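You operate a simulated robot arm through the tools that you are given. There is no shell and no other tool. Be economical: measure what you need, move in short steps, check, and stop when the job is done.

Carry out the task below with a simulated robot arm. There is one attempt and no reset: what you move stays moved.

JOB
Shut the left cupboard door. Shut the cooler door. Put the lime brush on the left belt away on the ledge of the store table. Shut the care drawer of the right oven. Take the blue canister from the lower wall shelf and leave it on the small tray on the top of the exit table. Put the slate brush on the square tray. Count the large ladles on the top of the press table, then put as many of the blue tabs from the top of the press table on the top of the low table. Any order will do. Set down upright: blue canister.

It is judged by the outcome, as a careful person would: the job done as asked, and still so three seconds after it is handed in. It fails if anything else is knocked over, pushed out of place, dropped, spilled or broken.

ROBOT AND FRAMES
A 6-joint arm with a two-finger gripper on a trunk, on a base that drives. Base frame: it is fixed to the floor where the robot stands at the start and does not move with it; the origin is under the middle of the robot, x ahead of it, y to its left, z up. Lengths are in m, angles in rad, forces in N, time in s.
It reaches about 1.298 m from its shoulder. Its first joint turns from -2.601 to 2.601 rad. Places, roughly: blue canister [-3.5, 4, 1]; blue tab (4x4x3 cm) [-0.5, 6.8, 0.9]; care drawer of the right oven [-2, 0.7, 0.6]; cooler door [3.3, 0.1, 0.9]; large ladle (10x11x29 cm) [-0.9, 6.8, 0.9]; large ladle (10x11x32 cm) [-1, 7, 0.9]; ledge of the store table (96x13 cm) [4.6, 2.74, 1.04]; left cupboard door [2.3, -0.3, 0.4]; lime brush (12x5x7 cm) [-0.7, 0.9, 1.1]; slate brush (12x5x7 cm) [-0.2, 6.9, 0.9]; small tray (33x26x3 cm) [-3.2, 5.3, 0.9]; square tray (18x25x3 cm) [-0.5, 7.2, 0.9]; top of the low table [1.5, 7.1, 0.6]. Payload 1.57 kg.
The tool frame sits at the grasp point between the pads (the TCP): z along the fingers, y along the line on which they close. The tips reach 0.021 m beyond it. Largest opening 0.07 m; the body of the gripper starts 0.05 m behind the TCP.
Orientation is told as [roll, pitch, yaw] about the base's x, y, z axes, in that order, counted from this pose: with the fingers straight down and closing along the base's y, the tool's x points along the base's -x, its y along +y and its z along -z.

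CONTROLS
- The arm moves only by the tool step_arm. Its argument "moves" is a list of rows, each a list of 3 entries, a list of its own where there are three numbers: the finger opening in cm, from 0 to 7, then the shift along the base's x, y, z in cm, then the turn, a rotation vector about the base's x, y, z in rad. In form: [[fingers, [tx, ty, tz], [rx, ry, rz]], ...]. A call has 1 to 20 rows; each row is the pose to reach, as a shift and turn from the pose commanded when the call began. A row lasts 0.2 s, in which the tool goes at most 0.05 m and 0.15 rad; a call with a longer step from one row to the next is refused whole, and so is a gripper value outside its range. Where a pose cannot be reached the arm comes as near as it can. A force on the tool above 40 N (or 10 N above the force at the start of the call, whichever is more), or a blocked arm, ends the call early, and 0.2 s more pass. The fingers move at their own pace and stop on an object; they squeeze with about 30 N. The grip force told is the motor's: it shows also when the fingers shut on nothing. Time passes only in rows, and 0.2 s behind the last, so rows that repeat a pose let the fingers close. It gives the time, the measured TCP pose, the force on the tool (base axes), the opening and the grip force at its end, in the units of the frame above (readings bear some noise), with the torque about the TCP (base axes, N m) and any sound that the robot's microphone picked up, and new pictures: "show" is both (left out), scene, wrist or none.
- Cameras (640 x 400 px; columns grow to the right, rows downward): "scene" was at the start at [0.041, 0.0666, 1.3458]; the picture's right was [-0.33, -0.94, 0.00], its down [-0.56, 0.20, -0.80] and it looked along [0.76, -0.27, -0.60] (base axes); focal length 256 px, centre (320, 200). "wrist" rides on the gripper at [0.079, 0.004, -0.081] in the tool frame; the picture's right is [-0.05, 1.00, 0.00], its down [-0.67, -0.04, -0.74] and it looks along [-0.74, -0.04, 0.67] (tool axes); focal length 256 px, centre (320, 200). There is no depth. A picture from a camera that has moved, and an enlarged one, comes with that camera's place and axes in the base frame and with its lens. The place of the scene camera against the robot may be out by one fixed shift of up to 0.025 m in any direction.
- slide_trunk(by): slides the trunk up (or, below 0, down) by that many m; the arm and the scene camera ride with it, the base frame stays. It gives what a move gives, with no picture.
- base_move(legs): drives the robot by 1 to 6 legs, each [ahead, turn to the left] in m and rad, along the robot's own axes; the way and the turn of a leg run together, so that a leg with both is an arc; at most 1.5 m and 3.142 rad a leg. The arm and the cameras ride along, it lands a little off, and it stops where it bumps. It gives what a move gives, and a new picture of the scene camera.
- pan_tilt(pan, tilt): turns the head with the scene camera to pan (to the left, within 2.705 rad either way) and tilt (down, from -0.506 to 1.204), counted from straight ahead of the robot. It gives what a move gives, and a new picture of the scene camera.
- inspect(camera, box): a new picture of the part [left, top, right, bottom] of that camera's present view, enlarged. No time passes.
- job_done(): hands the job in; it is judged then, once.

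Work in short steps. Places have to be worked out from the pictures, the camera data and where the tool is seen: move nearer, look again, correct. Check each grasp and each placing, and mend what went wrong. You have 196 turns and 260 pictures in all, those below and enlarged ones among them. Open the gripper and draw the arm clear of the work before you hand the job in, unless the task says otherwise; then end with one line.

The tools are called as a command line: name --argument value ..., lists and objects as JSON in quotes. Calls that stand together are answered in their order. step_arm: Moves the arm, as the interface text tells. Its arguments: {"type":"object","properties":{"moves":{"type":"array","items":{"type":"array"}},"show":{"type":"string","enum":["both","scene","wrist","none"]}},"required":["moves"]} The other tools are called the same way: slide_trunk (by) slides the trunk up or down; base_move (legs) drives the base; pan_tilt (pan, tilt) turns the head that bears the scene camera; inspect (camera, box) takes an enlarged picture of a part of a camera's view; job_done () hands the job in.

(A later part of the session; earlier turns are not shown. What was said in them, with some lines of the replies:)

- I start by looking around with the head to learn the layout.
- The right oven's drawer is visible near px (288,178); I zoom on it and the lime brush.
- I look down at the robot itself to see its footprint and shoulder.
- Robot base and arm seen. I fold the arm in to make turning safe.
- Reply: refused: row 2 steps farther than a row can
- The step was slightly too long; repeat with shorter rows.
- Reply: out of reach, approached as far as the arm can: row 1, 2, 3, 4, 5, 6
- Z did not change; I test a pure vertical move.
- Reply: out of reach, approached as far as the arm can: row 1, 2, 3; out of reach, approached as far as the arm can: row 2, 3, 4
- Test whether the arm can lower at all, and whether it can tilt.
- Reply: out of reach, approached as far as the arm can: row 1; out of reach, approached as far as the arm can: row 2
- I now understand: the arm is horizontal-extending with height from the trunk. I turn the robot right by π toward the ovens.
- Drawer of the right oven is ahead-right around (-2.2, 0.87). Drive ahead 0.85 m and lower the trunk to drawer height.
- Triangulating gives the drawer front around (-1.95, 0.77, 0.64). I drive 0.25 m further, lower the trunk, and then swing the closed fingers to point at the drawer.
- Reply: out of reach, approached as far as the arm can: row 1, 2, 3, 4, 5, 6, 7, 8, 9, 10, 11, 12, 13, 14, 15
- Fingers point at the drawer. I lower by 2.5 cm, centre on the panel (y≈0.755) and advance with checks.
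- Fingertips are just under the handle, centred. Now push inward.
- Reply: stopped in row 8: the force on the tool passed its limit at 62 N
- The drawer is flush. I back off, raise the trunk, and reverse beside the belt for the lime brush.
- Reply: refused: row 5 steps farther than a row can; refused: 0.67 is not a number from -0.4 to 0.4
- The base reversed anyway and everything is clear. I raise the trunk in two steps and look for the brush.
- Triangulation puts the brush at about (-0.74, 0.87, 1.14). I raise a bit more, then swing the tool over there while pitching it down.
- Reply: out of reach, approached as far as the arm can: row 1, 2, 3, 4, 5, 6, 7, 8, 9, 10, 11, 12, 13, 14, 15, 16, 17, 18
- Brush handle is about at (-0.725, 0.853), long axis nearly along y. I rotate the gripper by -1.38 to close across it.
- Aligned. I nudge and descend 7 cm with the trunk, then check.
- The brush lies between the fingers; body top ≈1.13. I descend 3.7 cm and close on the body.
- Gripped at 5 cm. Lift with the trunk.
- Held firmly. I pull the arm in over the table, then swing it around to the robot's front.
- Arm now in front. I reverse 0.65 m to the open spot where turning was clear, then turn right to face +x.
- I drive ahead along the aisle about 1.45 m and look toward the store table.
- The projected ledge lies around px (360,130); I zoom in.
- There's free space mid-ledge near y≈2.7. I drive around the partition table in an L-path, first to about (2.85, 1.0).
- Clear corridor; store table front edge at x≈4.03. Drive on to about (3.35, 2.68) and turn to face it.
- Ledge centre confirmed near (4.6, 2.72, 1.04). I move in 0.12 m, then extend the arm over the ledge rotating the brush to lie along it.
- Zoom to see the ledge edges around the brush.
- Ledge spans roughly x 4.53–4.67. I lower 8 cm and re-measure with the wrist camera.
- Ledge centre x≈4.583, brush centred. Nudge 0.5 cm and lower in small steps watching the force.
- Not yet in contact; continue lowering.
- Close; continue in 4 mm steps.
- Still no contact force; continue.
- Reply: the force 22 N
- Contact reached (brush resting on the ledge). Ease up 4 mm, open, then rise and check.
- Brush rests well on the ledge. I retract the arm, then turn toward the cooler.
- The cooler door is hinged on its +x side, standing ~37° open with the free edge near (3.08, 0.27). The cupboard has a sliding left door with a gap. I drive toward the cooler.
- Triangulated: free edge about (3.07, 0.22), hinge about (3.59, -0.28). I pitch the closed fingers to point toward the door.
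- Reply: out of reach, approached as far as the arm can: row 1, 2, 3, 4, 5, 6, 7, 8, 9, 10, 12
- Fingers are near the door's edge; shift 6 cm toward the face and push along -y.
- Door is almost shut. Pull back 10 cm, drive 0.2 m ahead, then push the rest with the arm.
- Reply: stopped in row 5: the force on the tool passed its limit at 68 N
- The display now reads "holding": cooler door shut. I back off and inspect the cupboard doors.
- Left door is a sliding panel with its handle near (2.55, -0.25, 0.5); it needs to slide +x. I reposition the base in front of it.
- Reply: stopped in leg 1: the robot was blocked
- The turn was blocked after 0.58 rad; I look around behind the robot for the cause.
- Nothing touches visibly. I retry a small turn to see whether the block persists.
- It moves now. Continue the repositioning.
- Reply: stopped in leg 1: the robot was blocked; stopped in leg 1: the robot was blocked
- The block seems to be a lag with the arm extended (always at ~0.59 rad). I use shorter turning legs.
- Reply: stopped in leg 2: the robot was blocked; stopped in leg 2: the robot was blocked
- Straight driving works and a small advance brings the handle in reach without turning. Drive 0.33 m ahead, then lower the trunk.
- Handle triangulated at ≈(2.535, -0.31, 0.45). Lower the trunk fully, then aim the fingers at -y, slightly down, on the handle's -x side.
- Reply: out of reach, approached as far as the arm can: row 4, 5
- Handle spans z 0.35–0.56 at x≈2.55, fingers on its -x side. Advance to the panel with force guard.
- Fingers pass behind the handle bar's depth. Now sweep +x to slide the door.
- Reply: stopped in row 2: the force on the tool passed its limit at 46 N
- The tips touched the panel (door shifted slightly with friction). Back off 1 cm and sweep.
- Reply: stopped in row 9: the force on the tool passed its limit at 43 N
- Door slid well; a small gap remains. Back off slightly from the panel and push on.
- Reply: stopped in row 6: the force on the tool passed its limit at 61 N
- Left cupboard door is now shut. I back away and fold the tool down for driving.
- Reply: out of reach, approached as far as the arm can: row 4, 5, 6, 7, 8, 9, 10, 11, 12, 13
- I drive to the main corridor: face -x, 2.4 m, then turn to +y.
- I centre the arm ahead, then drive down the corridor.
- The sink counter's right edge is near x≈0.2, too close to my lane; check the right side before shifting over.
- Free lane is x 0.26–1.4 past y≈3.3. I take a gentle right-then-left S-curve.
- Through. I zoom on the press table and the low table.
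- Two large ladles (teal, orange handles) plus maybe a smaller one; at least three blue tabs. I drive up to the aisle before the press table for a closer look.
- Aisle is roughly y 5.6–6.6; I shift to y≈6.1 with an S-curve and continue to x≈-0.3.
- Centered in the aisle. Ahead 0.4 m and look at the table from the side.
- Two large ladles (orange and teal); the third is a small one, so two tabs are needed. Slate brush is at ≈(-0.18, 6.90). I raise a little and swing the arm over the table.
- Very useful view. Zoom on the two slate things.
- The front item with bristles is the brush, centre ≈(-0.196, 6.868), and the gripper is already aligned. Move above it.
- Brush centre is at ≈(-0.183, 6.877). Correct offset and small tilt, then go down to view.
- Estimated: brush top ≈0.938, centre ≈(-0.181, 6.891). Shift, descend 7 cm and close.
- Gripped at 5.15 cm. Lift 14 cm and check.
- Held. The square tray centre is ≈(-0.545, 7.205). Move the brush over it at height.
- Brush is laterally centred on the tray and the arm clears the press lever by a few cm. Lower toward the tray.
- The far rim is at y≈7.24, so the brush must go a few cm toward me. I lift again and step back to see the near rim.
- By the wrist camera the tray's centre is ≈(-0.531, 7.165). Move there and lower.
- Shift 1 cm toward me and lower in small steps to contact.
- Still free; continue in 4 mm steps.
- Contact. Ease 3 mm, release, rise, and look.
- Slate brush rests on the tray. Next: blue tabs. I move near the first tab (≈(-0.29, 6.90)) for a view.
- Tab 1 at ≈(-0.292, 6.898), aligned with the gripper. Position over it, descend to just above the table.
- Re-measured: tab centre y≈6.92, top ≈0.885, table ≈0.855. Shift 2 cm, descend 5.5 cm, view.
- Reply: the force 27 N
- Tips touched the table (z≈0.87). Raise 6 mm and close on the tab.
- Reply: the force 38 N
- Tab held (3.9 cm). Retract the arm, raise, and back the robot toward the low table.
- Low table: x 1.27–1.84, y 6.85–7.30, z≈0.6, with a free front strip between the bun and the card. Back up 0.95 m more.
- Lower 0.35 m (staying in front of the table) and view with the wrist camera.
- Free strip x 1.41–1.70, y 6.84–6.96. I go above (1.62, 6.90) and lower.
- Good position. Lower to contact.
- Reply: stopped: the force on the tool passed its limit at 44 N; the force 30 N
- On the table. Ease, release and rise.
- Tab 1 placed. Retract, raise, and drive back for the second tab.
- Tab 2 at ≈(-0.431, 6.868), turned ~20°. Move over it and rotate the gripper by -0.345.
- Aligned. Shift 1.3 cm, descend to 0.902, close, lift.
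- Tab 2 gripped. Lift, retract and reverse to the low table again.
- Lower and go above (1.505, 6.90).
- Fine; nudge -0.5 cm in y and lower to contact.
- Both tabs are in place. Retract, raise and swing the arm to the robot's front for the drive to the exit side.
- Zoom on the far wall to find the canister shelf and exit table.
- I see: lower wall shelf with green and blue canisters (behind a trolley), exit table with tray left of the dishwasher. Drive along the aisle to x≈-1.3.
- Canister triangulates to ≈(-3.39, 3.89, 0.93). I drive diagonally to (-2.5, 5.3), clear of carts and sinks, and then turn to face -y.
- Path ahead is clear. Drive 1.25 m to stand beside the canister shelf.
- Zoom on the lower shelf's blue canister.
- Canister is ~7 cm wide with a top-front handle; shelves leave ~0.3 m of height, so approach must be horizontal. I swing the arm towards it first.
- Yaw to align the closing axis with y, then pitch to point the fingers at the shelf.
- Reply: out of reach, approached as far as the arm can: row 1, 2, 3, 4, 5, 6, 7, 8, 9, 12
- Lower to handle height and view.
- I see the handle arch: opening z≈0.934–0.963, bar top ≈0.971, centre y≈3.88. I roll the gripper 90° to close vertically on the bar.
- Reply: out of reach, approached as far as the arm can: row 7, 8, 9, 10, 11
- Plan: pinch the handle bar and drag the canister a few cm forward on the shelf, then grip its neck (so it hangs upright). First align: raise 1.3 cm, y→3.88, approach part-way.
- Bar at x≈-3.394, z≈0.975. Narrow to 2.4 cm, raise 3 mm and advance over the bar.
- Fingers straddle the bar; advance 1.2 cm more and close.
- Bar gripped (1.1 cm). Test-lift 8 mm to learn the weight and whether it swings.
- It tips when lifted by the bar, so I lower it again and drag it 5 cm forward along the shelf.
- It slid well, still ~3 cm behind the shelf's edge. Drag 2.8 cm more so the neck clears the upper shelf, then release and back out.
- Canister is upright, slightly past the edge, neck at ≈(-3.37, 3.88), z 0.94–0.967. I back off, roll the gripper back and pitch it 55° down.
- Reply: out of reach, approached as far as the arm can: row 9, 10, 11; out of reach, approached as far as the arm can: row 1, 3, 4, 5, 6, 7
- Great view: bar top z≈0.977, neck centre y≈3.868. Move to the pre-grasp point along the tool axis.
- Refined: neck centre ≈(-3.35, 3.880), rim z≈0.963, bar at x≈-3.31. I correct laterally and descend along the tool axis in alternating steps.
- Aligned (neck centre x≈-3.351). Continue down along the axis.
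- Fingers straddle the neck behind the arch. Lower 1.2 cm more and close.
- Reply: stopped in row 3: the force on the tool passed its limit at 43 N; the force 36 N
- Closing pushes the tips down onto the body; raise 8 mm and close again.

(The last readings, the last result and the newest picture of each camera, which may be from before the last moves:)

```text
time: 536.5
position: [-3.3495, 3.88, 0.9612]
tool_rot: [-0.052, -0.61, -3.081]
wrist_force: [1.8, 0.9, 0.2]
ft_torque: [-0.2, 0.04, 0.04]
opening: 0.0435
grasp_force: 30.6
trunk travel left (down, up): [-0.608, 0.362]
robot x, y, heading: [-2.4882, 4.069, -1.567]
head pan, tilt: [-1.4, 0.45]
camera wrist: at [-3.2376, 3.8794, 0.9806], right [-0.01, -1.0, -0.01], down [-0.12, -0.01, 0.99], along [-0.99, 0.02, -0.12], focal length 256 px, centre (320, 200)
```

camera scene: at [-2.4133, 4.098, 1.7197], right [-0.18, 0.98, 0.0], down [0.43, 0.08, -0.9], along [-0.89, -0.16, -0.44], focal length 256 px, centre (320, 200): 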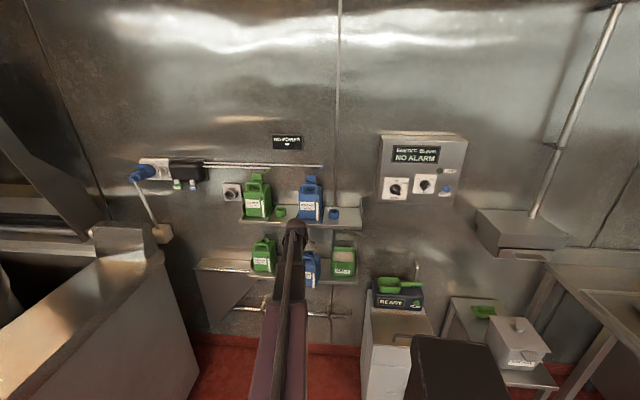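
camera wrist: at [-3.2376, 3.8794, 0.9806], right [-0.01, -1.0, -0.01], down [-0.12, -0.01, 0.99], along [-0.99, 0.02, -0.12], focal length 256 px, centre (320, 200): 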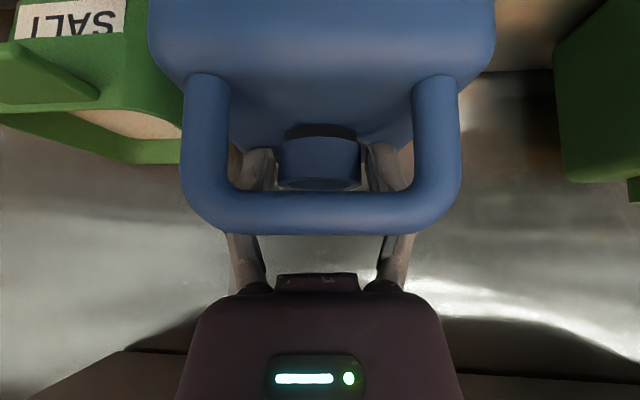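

Neck gripped at 4.35 cm. Test-lift 2.5 cm.

slide_trunk --by 0.025

inspect --camera "wrist" --box '[0, 0, 640, 400]'

inspect --camera "scene" --box '[220, 170, 400, 300]'

```text
time: 537.2
position: [-3.3508, 3.8798, 0.9846]
tool_rot: [-0.052, -0.608, -3.082]
wrist_force: [-0.2, -0.2, -10.9]
ft_torque: [-0.02, 0.1, -0.01]
opening: 0.043
grasp_force: 29.7
trunk travel left (down, up): [-0.633, 0.337]
robot x, y, heading: [-2.4945, 4.066, -1.569]
head pan, tilt: [-1.4, 0.45]
```

```text
1.00 times, centred on (320, 200) of wrist (not enlarged: the box is as wide or as high as the picture)
camera zoom: at [-3.2382, 3.8792, 1.0051], right [-0.01, -1.0, -0.01], down [-0.12, -0.01, 0.99], along [-0.99, 0.02, -0.12], focal length 256 px, centre (320, 200)
```

zoom: 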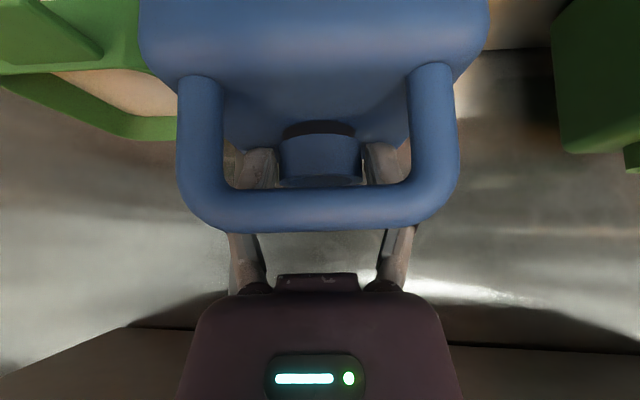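

```text
3.08 times, centred on (310, 235) of scene
camera zoom: at [-2.4141, 4.0977, 1.6658], right [-0.18, 0.98, 0.0], down [0.43, 0.08, -0.9], along [-0.89, -0.16, -0.44], focal length 789 px, centre (351, 92)
```

zoom: 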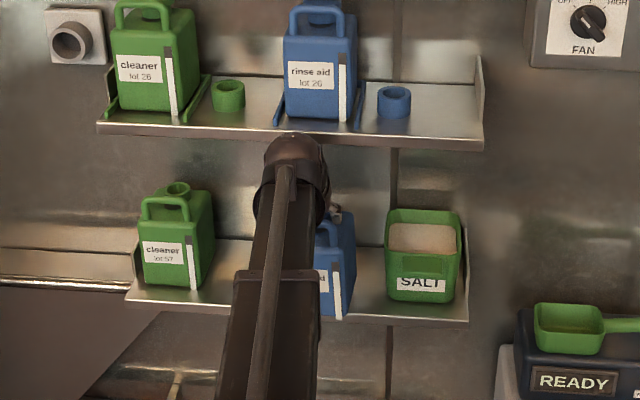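

It holds (≈1.1 kg) and hangs upright. Retract slowly, then raise and swing clear of the wall fittings.

step_arm --moves '[[2, [1.5, 0, 0], [0, 0, 0]], [2, [4, 0, 0], [0, 0, 0]], [2, [6.5, 0, 0], [0, 0, 0]], [2, [9, 0, 0], [0, 0, 0]], [2, [11.5, 0, 0], [0, 0, 0]], [2, [14, 0, 0], [0, 0, 0]], [2, [16.5, 0, 0], [0, 0, 0]], [2, [19, 0, 0], [0, 0, 0]], [2, [20.5, 0, 0], [0, 0, 0]]]' --show "both"

slide_trunk --by 0.2

```text
time: 539.2
position: [-3.1461, 3.8807, 0.9845]
tool_rot: [-0.053, -0.609, -3.083]
wrist_force: [-0.3, 0.2, -11.0]
ft_torque: [0.0, 0.03, -0.01]
opening: 0.0428
grasp_force: 30.0
trunk travel left (down, up): [-0.633, 0.337]
robot x, y, heading: [-2.486, 4.0673, -1.571]
head pan, tilt: [-1.4, 0.45]
camera scene: at [-2.4135, 4.0977, 1.6657], right [-0.18, 0.98, 0.0], down [0.43, 0.08, -0.9], along [-0.89, -0.16, -0.44], focal length 256 px, centre (320, 200)
camera wrist: at [-3.0328, 3.8793, 1.0055], right [-0.01, -1.0, -0.01], down [-0.12, -0.01, 0.99], along [-0.99, 0.02, -0.12], focal length 256 px, centre (320, 200)
```

scene: 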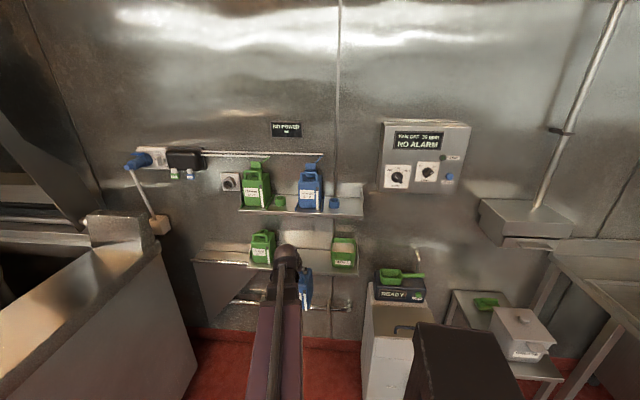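
wrist: 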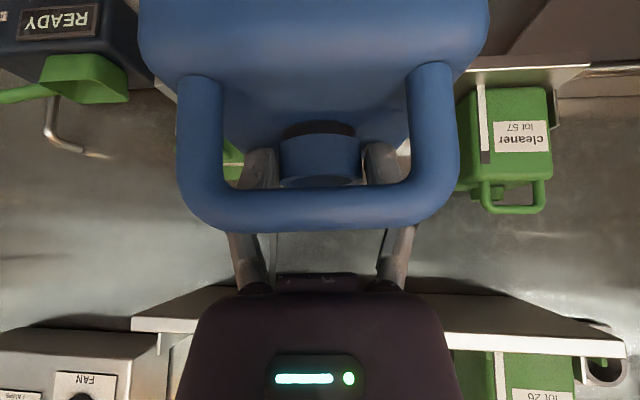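

```text
time: 541.3
position: [-3.1455, 3.8802, 1.1847]
tool_rot: [-0.053, -0.608, -3.082]
wrist_force: [0.4, -0.1, -10.8]
ft_torque: [-0.04, 0.06, 0.0]
opening: 0.0428
grasp_force: 30.4
trunk travel left (down, up): [-0.833, 0.137]
robot x, y, heading: [-2.4872, 4.0678, -1.565]
head pan, tilt: [-1.4, 0.45]
```

Swing the arm ~34° away from the wall, then reverse toward the exit table.

step_arm --moves '[[2, [1.2, -3.84, 0], [0, 0, 0.0593]], [2, [2.66, -7.63, 0], [0, 0, 0.1186]], [2, [4.34, -11.33, 0], [0, 0, 0.178]], [2, [6.23, -14.93, 0], [0, 0, 0.237]], [2, [8.34, -18.41, 0], [0, 0, 0.2965]], [2, [10.64, -21.75, 0], [0, 0, 0.356]], [2, [13.15, -24.96, 0], [0, 0, 0.415]], [2, [15.83, -28, 0], [0, 0, 0.474]], [2, [18.7, -30.89, 0], [0, 0, 0.534]], [2, [21.73, -33.6, 0], [0, 0, 0.593]]]' --show "none"

base_move --legs '[[-0.6, 0], [-0.6, 0]]'

pan_tilt --pan -1.35 --tilt 0.75

```text
time: 543.5
position: [-2.9259, 3.5433, 1.1853]
tool_rot: [-0.054, -0.608, -2.49]
wrist_force: [0.0, 0.3, -10.5]
ft_torque: [-0.08, 0.01, 0.02]
opening: 0.043
grasp_force: 29.9
trunk travel left (down, up): [-0.833, 0.137]
robot x, y, heading: [-2.4933, 4.0695, -1.561]
head pan, tilt: [-1.4, 0.45]
```

```text
time: 551.2
position: [-2.9317, 4.7417, 1.1853]
tool_rot: [-0.052, -0.606, -2.494]
wrist_force: [0.9, 0.8, -10.7]
ft_torque: [-0.06, 0.03, 0.02]
opening: 0.0429
grasp_force: 29.7
trunk travel left (down, up): [-0.833, 0.137]
robot x, y, heading: [-2.4927, 5.2619, -1.568]
head pan, tilt: [-1.4, 0.45]
camera scene: at [-2.4161, 5.2938, 1.8657], right [-0.17, 0.98, 0.0], down [0.43, 0.08, -0.9], along [-0.89, -0.16, -0.44], focal length 256 px, centre (320, 200)
```

scene: 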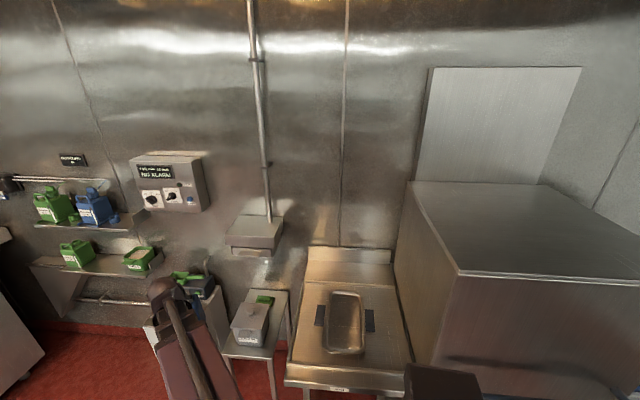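

```text
time: 552.0
position: [-2.933, 4.7421, 1.1839]
tool_rot: [-0.053, -0.608, -2.495]
wrist_force: [-1.0, 1.1, -11.3]
ft_torque: [-0.07, 0.03, 0.0]
opening: 0.0428
grasp_force: 29.9
trunk travel left (down, up): [-0.833, 0.137]
robot x, y, heading: [-2.4902, 5.2651, -1.57]
head pan, tilt: [-1.349, 0.75]
camera scene: at [-2.4063, 5.2906, 1.8394], right [-0.22, 0.97, 0.0], down [0.66, 0.15, -0.73], along [-0.71, -0.16, -0.68], focal length 256 px, centre (320, 200)
```

scene: 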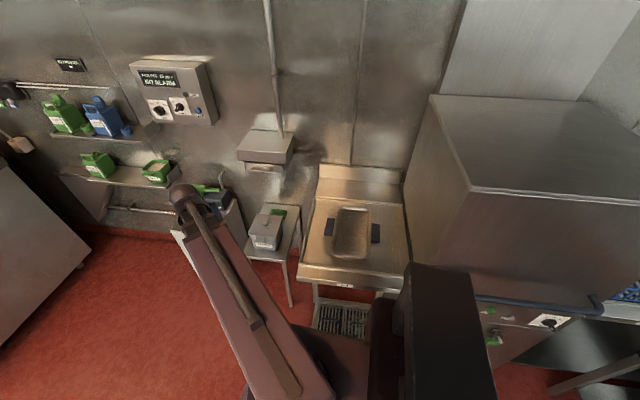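

Tray centre ≈(-3.225, 5.266). Swing the canister to face it.

step_arm --moves '[[2, [-2.94, 2.67, 0], [0, 0, -0.043]], [2, [-5.73, 5.48, 0], [0, 0, -0.086]], [2, [-8.36, 8.45, 0], [0, 0, -0.129]], [2, [-10.8, 11.57, 0], [0, 0, -0.173]], [2, [-13.06, 14.82, 0], [0, 0, -0.216]], [2, [-15.14, 18.2, 0], [0, 0, -0.259]], [2, [-17.01, 21.7, 0], [0, 0, -0.302]], [2, [-18.68, 25.29, 0], [0, 0, -0.345]], [2, [-20.13, 28.97, 0], [0, 0, -0.388]], [2, [-21.37, 32.74, 0], [0, 0, -0.431]], [2, [-22.39, 36.58, 0], [0, 0, -0.474]], [2, [-23.19, 40.45, 0], [0, 0, -0.518]], [2, [-23.76, 44.38, 0], [0, 0, -0.561]], [2, [-24.1, 48.32, 0], [0, 0, -0.604]], [2, [-24.22, 52.29, 0], [0, 0, -0.647]]]' --show "both"

inspect --camera "scene" --box '[280, 160, 440, 290]'

```text
time: 555.2
position: [-3.1754, 5.2649, 1.1842]
tool_rot: [-0.051, -0.607, 3.142]
wrist_force: [0.0, 1.0, -11.6]
ft_torque: [-0.03, 0.02, 0.06]
opening: 0.0428
grasp_force: 29.9
trunk travel left (down, up): [-0.833, 0.137]
robot x, y, heading: [-2.4954, 5.2644, -1.569]
head pan, tilt: [-1.349, 0.75]
camera scene: at [-2.4069, 5.2929, 1.8393], right [-0.22, 0.97, 0.0], down [0.67, 0.15, -0.73], along [-0.71, -0.16, -0.68], focal length 256 px, centre (320, 200)
camera wrist: at [-3.0624, 5.2578, 1.2054], right [-0.07, -1.0, -0.01], down [-0.12, 0.0, 0.99], along [-0.99, 0.07, -0.12], focal length 256 px, centre (320, 200)
```

scene: 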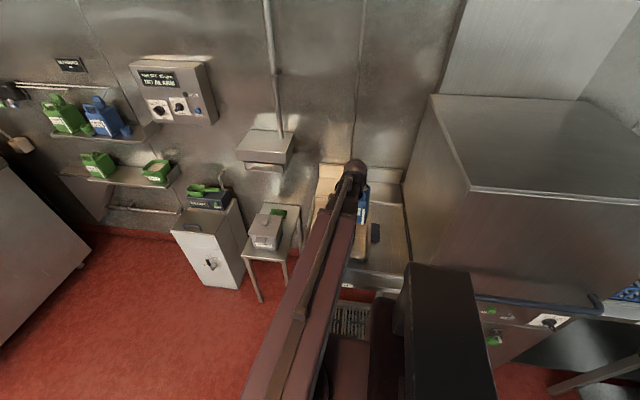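
wrist: 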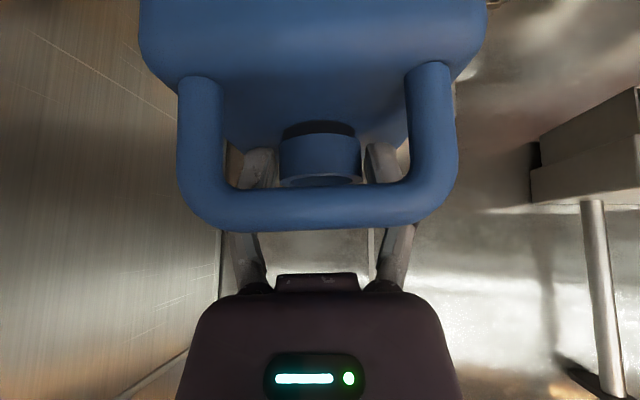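

```text
3.08 times, centred on (360, 225) of scene
camera zoom: at [-2.4069, 5.2929, 1.8393], right [-0.22, 0.97, 0.0], down [0.67, 0.15, -0.73], along [-0.71, -0.16, -0.68], focal length 789 px, centre (197, 123)
```

zoom: 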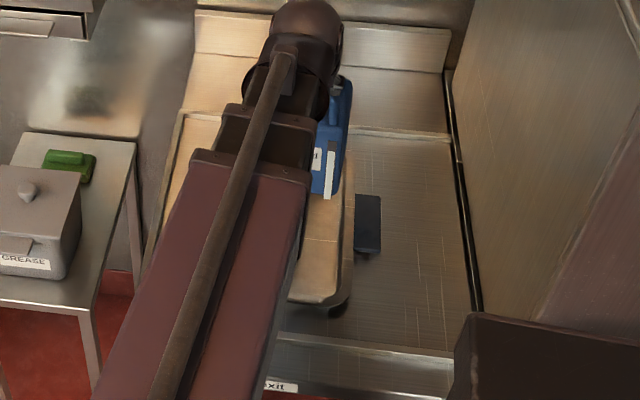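

Tray spans ~33 cm in x, ~18 cm in y about (-3.21, 5.266). Shift 3 cm and lower.

step_arm --moves '[[2, [-1.7, 0, 0], [0, 0, 0]], [2, [-3.4, 0.1, 0], [0, 0, 0]]]' --show "none"

slide_trunk --by -0.13

pan_tilt --pan -1.1 --tilt 0.75

inspect --camera "scene" --box '[330, 130, 490, 260]'

```text
time: 555.9
position: [-3.2098, 5.2651, 1.1843]
tool_rot: [-0.053, -0.605, -3.139]
wrist_force: [-0.7, 0.2, -11.0]
ft_torque: [-0.03, 0.03, 0.02]
opening: 0.0428
grasp_force: 30.4
trunk travel left (down, up): [-0.833, 0.137]
robot x, y, heading: [-2.4915, 5.2636, -1.569]
head pan, tilt: [-1.349, 0.75]
```

```text
time: 557.4
position: [-3.2084, 5.2665, 1.0533]
tool_rot: [-0.053, -0.606, -3.141]
wrist_force: [0.3, 0.4, -10.8]
ft_torque: [-0.02, 0.05, -0.03]
opening: 0.0429
grasp_force: 30.1
trunk travel left (down, up): [-0.703, 0.267]
robot x, y, heading: [-2.4921, 5.2665, -1.564]
head pan, tilt: [-1.349, 0.75]
```

```text
time: 558.2
position: [-3.2085, 5.2667, 1.0548]
tool_rot: [-0.053, -0.605, -3.14]
wrist_force: [-0.5, -0.2, -11.9]
ft_torque: [-0.07, 0.07, 0.01]
opening: 0.0429
grasp_force: 30.1
trunk travel left (down, up): [-0.703, 0.267]
robot x, y, heading: [-2.4923, 5.2656, -1.572]
head pan, tilt: [-1.1, 0.75]
camera scene: at [-2.3997, 5.2723, 1.7093], right [-0.46, 0.89, 0.0], down [0.61, 0.31, -0.73], along [-0.65, -0.33, -0.68], focal length 256 px, centre (320, 200)
```

scene: 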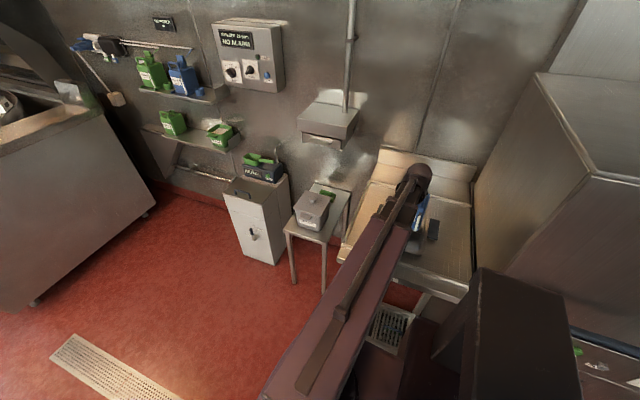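

```text
3.08 times, centred on (410, 195) of scene
camera zoom: at [-2.3997, 5.2723, 1.7093], right [-0.46, 0.89, 0.0], down [0.61, 0.31, -0.73], along [-0.65, -0.33, -0.68], focal length 789 px, centre (43, 215)
```

zoom: 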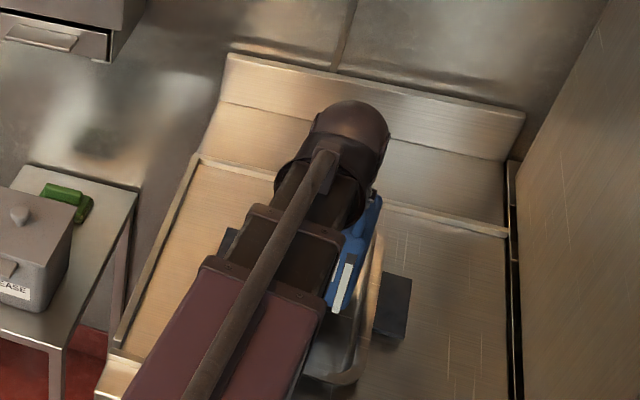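

Canister looks within the tray; lower more and recheck.

slide_trunk --by -0.03

slide_trunk --by -0.012

inspect --camera "scene" --box '[370, 160, 470, 260]'

```text
time: 558.9
position: [-3.2086, 5.2684, 1.0286]
tool_rot: [-0.051, -0.623, 3.139]
wrist_force: [7.0, 4.8, 23.3]
ft_torque: [-0.78, -0.09, 0.15]
opening: 0.043
grasp_force: 30.3
trunk travel left (down, up): [-0.673, 0.297]
robot x, y, heading: [-2.4943, 5.265, -1.565]
head pan, tilt: [-1.1, 0.75]
stopped: the force on the tool passed its limit at 44 N (the readings are from after the stop); the commanded pose is now the measured one
```

```text
time: 559.2
position: [-3.2086, 5.268, 1.0284]
tool_rot: [-0.048, -0.629, 3.138]
wrist_force: [6.6, 3.9, 26.6]
ft_torque: [-1.03, 0.05, 0.24]
opening: 0.0431
grasp_force: 30.1
trunk travel left (down, up): [-0.673, 0.297]
robot x, y, heading: [-2.495, 5.2599, -1.569]
head pan, tilt: [-1.1, 0.75]
stopped: the force on the tool passed its limit at 52 N (the readings are from after the stop); the commanded pose is now the measured one
```

```text
4.00 times, centred on (420, 210) of scene
camera zoom: at [-2.395, 5.2728, 1.6787], right [-0.46, 0.89, 0.0], down [0.6, 0.31, -0.73], along [-0.65, -0.33, -0.68], focal length 1026 px, centre (-80, 160)
```

zoom: 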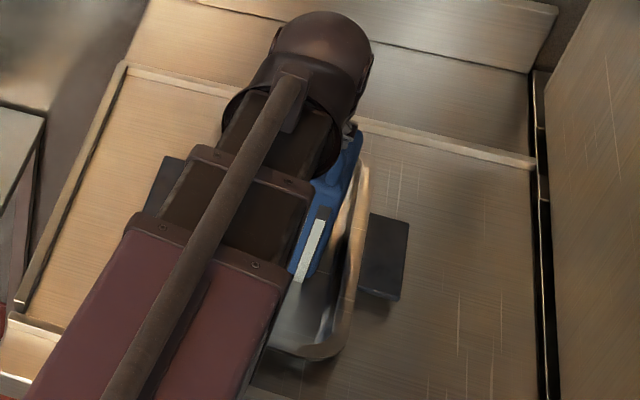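

Contact with the tray floor; canister lies inside the tray's walls. Ease up a little and check force before release.

slide_trunk --by 0.003

inspect --camera "wrist" --box '[0, 0, 640, 400]'

```text
time: 559.7
position: [-3.2107, 5.2672, 1.0292]
tool_rot: [-0.049, -0.622, 3.138]
wrist_force: [3.4, 0.1, 0.4]
ft_torque: [-0.42, 0.02, 0.16]
opening: 0.0431
grasp_force: 30.0
trunk travel left (down, up): [-0.676, 0.294]
robot x, y, heading: [-2.491, 5.264, -1.567]
head pan, tilt: [-1.1, 0.75]
```

```text
1.00 times, centred on (320, 200) of wrist (not enlarged: the box is as wide or as high as the picture)
camera zoom: at [-3.0988, 5.2595, 1.0481], right [-0.08, -1.0, -0.01], down [-0.11, 0.0, 0.99], along [-0.99, 0.08, -0.11], focal length 256 px, centre (320, 200)
```

zoom: 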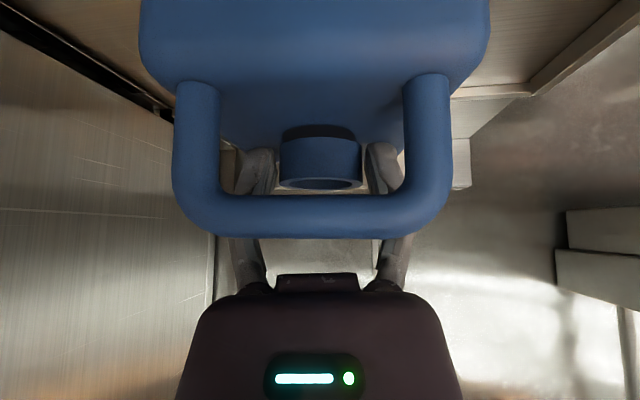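

Weight rests on the tray. Open, then withdraw along the tool axis.

step_arm --moves '[[5.5, [0, 0, 0], [0, 0, 0]], [7, [0, 0, 0], [0, 0, 0]], [7, [0, 0, 0], [0, 0, 0]]]' --show "wrist"

slide_trunk --by 0.03

step_arm --moves '[[7, [1.8, 0, 0], [0, 0, 0]]]' --show "wrist"

```text
time: 560.5
position: [-3.2115, 5.2667, 1.0291]
tool_rot: [-0.05, -0.622, 3.136]
wrist_force: [0.2, 0.2, 0.5]
ft_torque: [-0.04, 0.01, -0.01]
opening: 0.0699
grasp_force: 0.2
trunk travel left (down, up): [-0.676, 0.294]
robot x, y, heading: [-2.4938, 5.2623, -1.569]
head pan, tilt: [-1.1, 0.75]
camera wrist: at [-3.0994, 5.2595, 1.0481], right [-0.08, -1.0, -0.01], down [-0.11, 0.0, 0.99], along [-0.99, 0.08, -0.11], focal length 256 px, centre (320, 200)
```

wrist: 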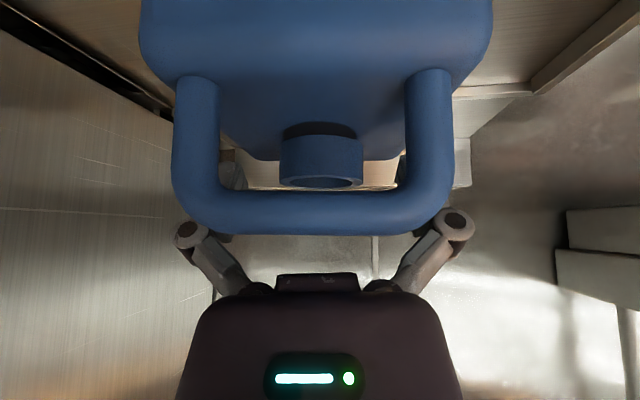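

```text
time: 561.3
position: [-3.2115, 5.2671, 1.0598]
tool_rot: [-0.051, -0.622, 3.138]
wrist_force: [-0.7, 0.7, -0.2]
ft_torque: [0.01, -0.02, 0.02]
opening: 0.07
grasp_force: 0.0
trunk travel left (down, up): [-0.706, 0.264]
robot x, y, heading: [-2.4925, 5.2629, -1.569]
head pan, tilt: [-1.1, 0.75]
```

```text
time: 561.7
position: [-3.1931, 5.2666, 1.0595]
tool_rot: [-0.05, -0.624, 3.137]
wrist_force: [0.3, -0.3, -0.3]
ft_torque: [-0.01, -0.01, 0.0]
opening: 0.0701
grasp_force: 0.2
trunk travel left (down, up): [-0.706, 0.264]
robot x, y, heading: [-2.4937, 5.2655, -1.573]
head pan, tilt: [-1.1, 0.75]
camera wrist: at [-3.0806, 5.259, 1.0783], right [-0.08, -1.0, -0.01], down [-0.11, 0.0, 0.99], along [-0.99, 0.08, -0.11], focal length 256 px, centre (320, 200)
```

wrist: 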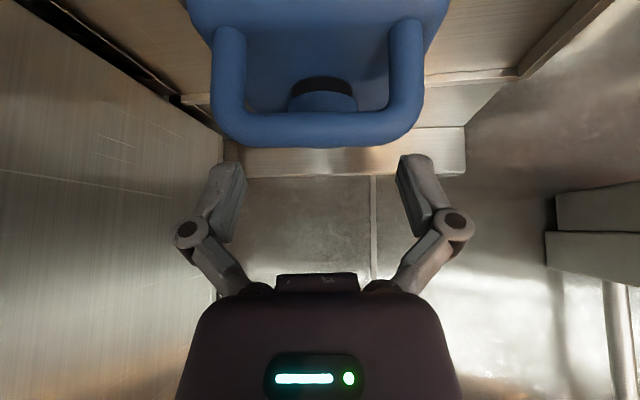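

Clear of the canister. Raise, swing the arm away, and verify the placing.

slide_trunk --by 0.15

step_arm --moves '[[5, [1, -4, 0], [0, 0, 0.05]], [5, [2, -8, 0], [0, 0, 0.1]], [5, [3, -12, 0], [0, 0, 0.16]], [5, [4, -16, 0], [0, 0, 0.22]], [5, [5.5, -20, 0], [0, 0, 0.28]], [5, [7.5, -24, 0], [0, 0, 0.34]], [5, [10, -28, 0], [0, 0, 0.4]], [5, [12.5, -32, 0], [0, 0, 0.46]], [5, [15.5, -36, 0], [0, 0, 0.52]]]' --show "none"

pan_tilt --pan -1.35 --tilt 0.7

inspect --camera "scene" --box '[280, 140, 440, 270]'

```text
time: 563.4
position: [-3.1926, 5.2675, 1.2085]
tool_rot: [-0.051, -0.623, 3.137]
wrist_force: [-0.6, 0.9, -0.1]
ft_torque: [0.01, 0.0, 0.03]
opening: 0.0703
grasp_force: 0.1
trunk travel left (down, up): [-0.856, 0.114]
robot x, y, heading: [-2.4937, 5.2655, -1.568]
head pan, tilt: [-1.1, 0.75]
```

```text
time: 565.4
position: [-3.037, 4.9088, 1.2092]
tool_rot: [-0.053, -0.623, -2.623]
wrist_force: [0.9, -0.2, -0.4]
ft_torque: [0.02, -0.03, -0.04]
opening: 0.0499
grasp_force: 0.1
trunk travel left (down, up): [-0.856, 0.114]
robot x, y, heading: [-2.4951, 5.2643, -1.565]
head pan, tilt: [-1.1, 0.75]
```

```text
time: 566.2
position: [-3.0386, 4.9089, 1.2089]
tool_rot: [-0.051, -0.624, -2.624]
wrist_force: [0.0, 0.4, 0.2]
ft_torque: [-0.03, -0.03, 0.0]
opening: 0.0502
grasp_force: 0.0
trunk travel left (down, up): [-0.856, 0.114]
robot x, y, heading: [-2.4977, 5.2652, -1.566]
head pan, tilt: [-1.349, 0.7]
camera scene: at [-2.4074, 5.2908, 1.8659], right [-0.22, 0.97, 0.0], down [0.63, 0.14, -0.76], along [-0.75, -0.17, -0.64], focal length 256 px, centre (320, 200)
```

scene: 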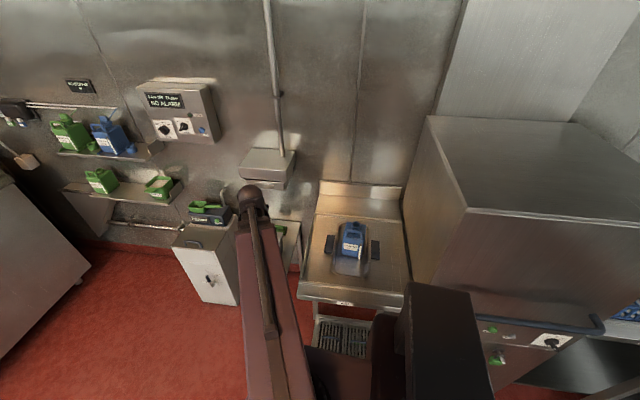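

```text
3.08 times, centred on (360, 205) of scene
camera zoom: at [-2.4074, 5.2908, 1.8659], right [-0.22, 0.97, 0.0], down [0.63, 0.14, -0.76], along [-0.75, -0.17, -0.64], focal length 789 px, centre (197, 185)
```

zoom: 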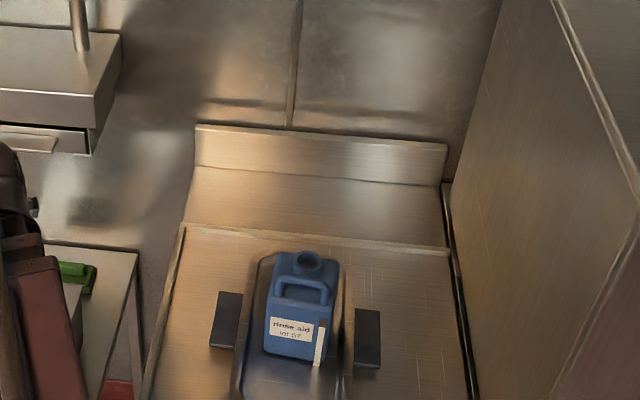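

Canister stands upright inside the tray. I swing the arm a bit further into free space before handing in.

step_arm --moves '[[5, [4, -2.8, 0], [0, 0, 0.06]], [5, [8, -5.5, 0], [0, 0, 0.12]], [5, [12, -8, 0], [0, 0, 0.18]], [5, [16, -10.5, 0], [0, 0, 0.24]], [5, [20.5, -12.5, 0], [0, 0, 0.3]]]' --show "scene"

```text
time: 567.4
position: [-2.8633, 4.749, 1.2096]
tool_rot: [-0.052, -0.621, -2.325]
wrist_force: [0.3, 0.5, 0.2]
ft_torque: [0.0, 0.02, -0.03]
opening: 0.0499
grasp_force: 0.0
out of reach, approached as far as the arm can: row 2, 3, 4, 5
trunk travel left (down, up): [-0.856, 0.114]
robot x, y, heading: [-2.4928, 5.2633, -1.566]
head pan, tilt: [-1.349, 0.7]
camera scene: at [-2.4066, 5.2903, 1.8659], right [-0.22, 0.97, 0.0], down [0.63, 0.14, -0.77], along [-0.75, -0.17, -0.64], focal length 256 px, centre (320, 200)
```

scene: 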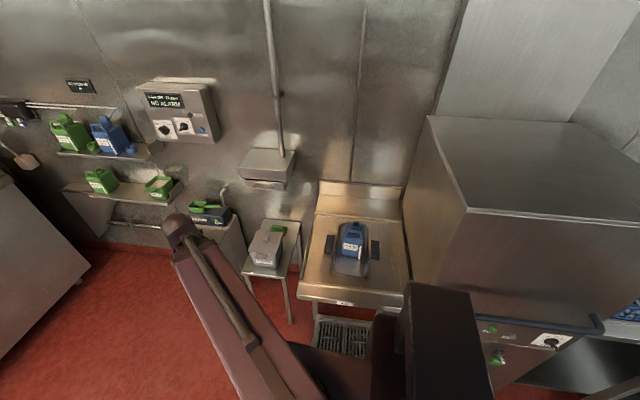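

Every task is done, the gripper is open and the arm is clear; I hand the job in.

job_done

```text
The job is handed in.
```

All seven parts of the job are done and it is handed in: I counted two large ladles, so two blue tabs are on the low table, and the blue canister stands upright on the small tray.
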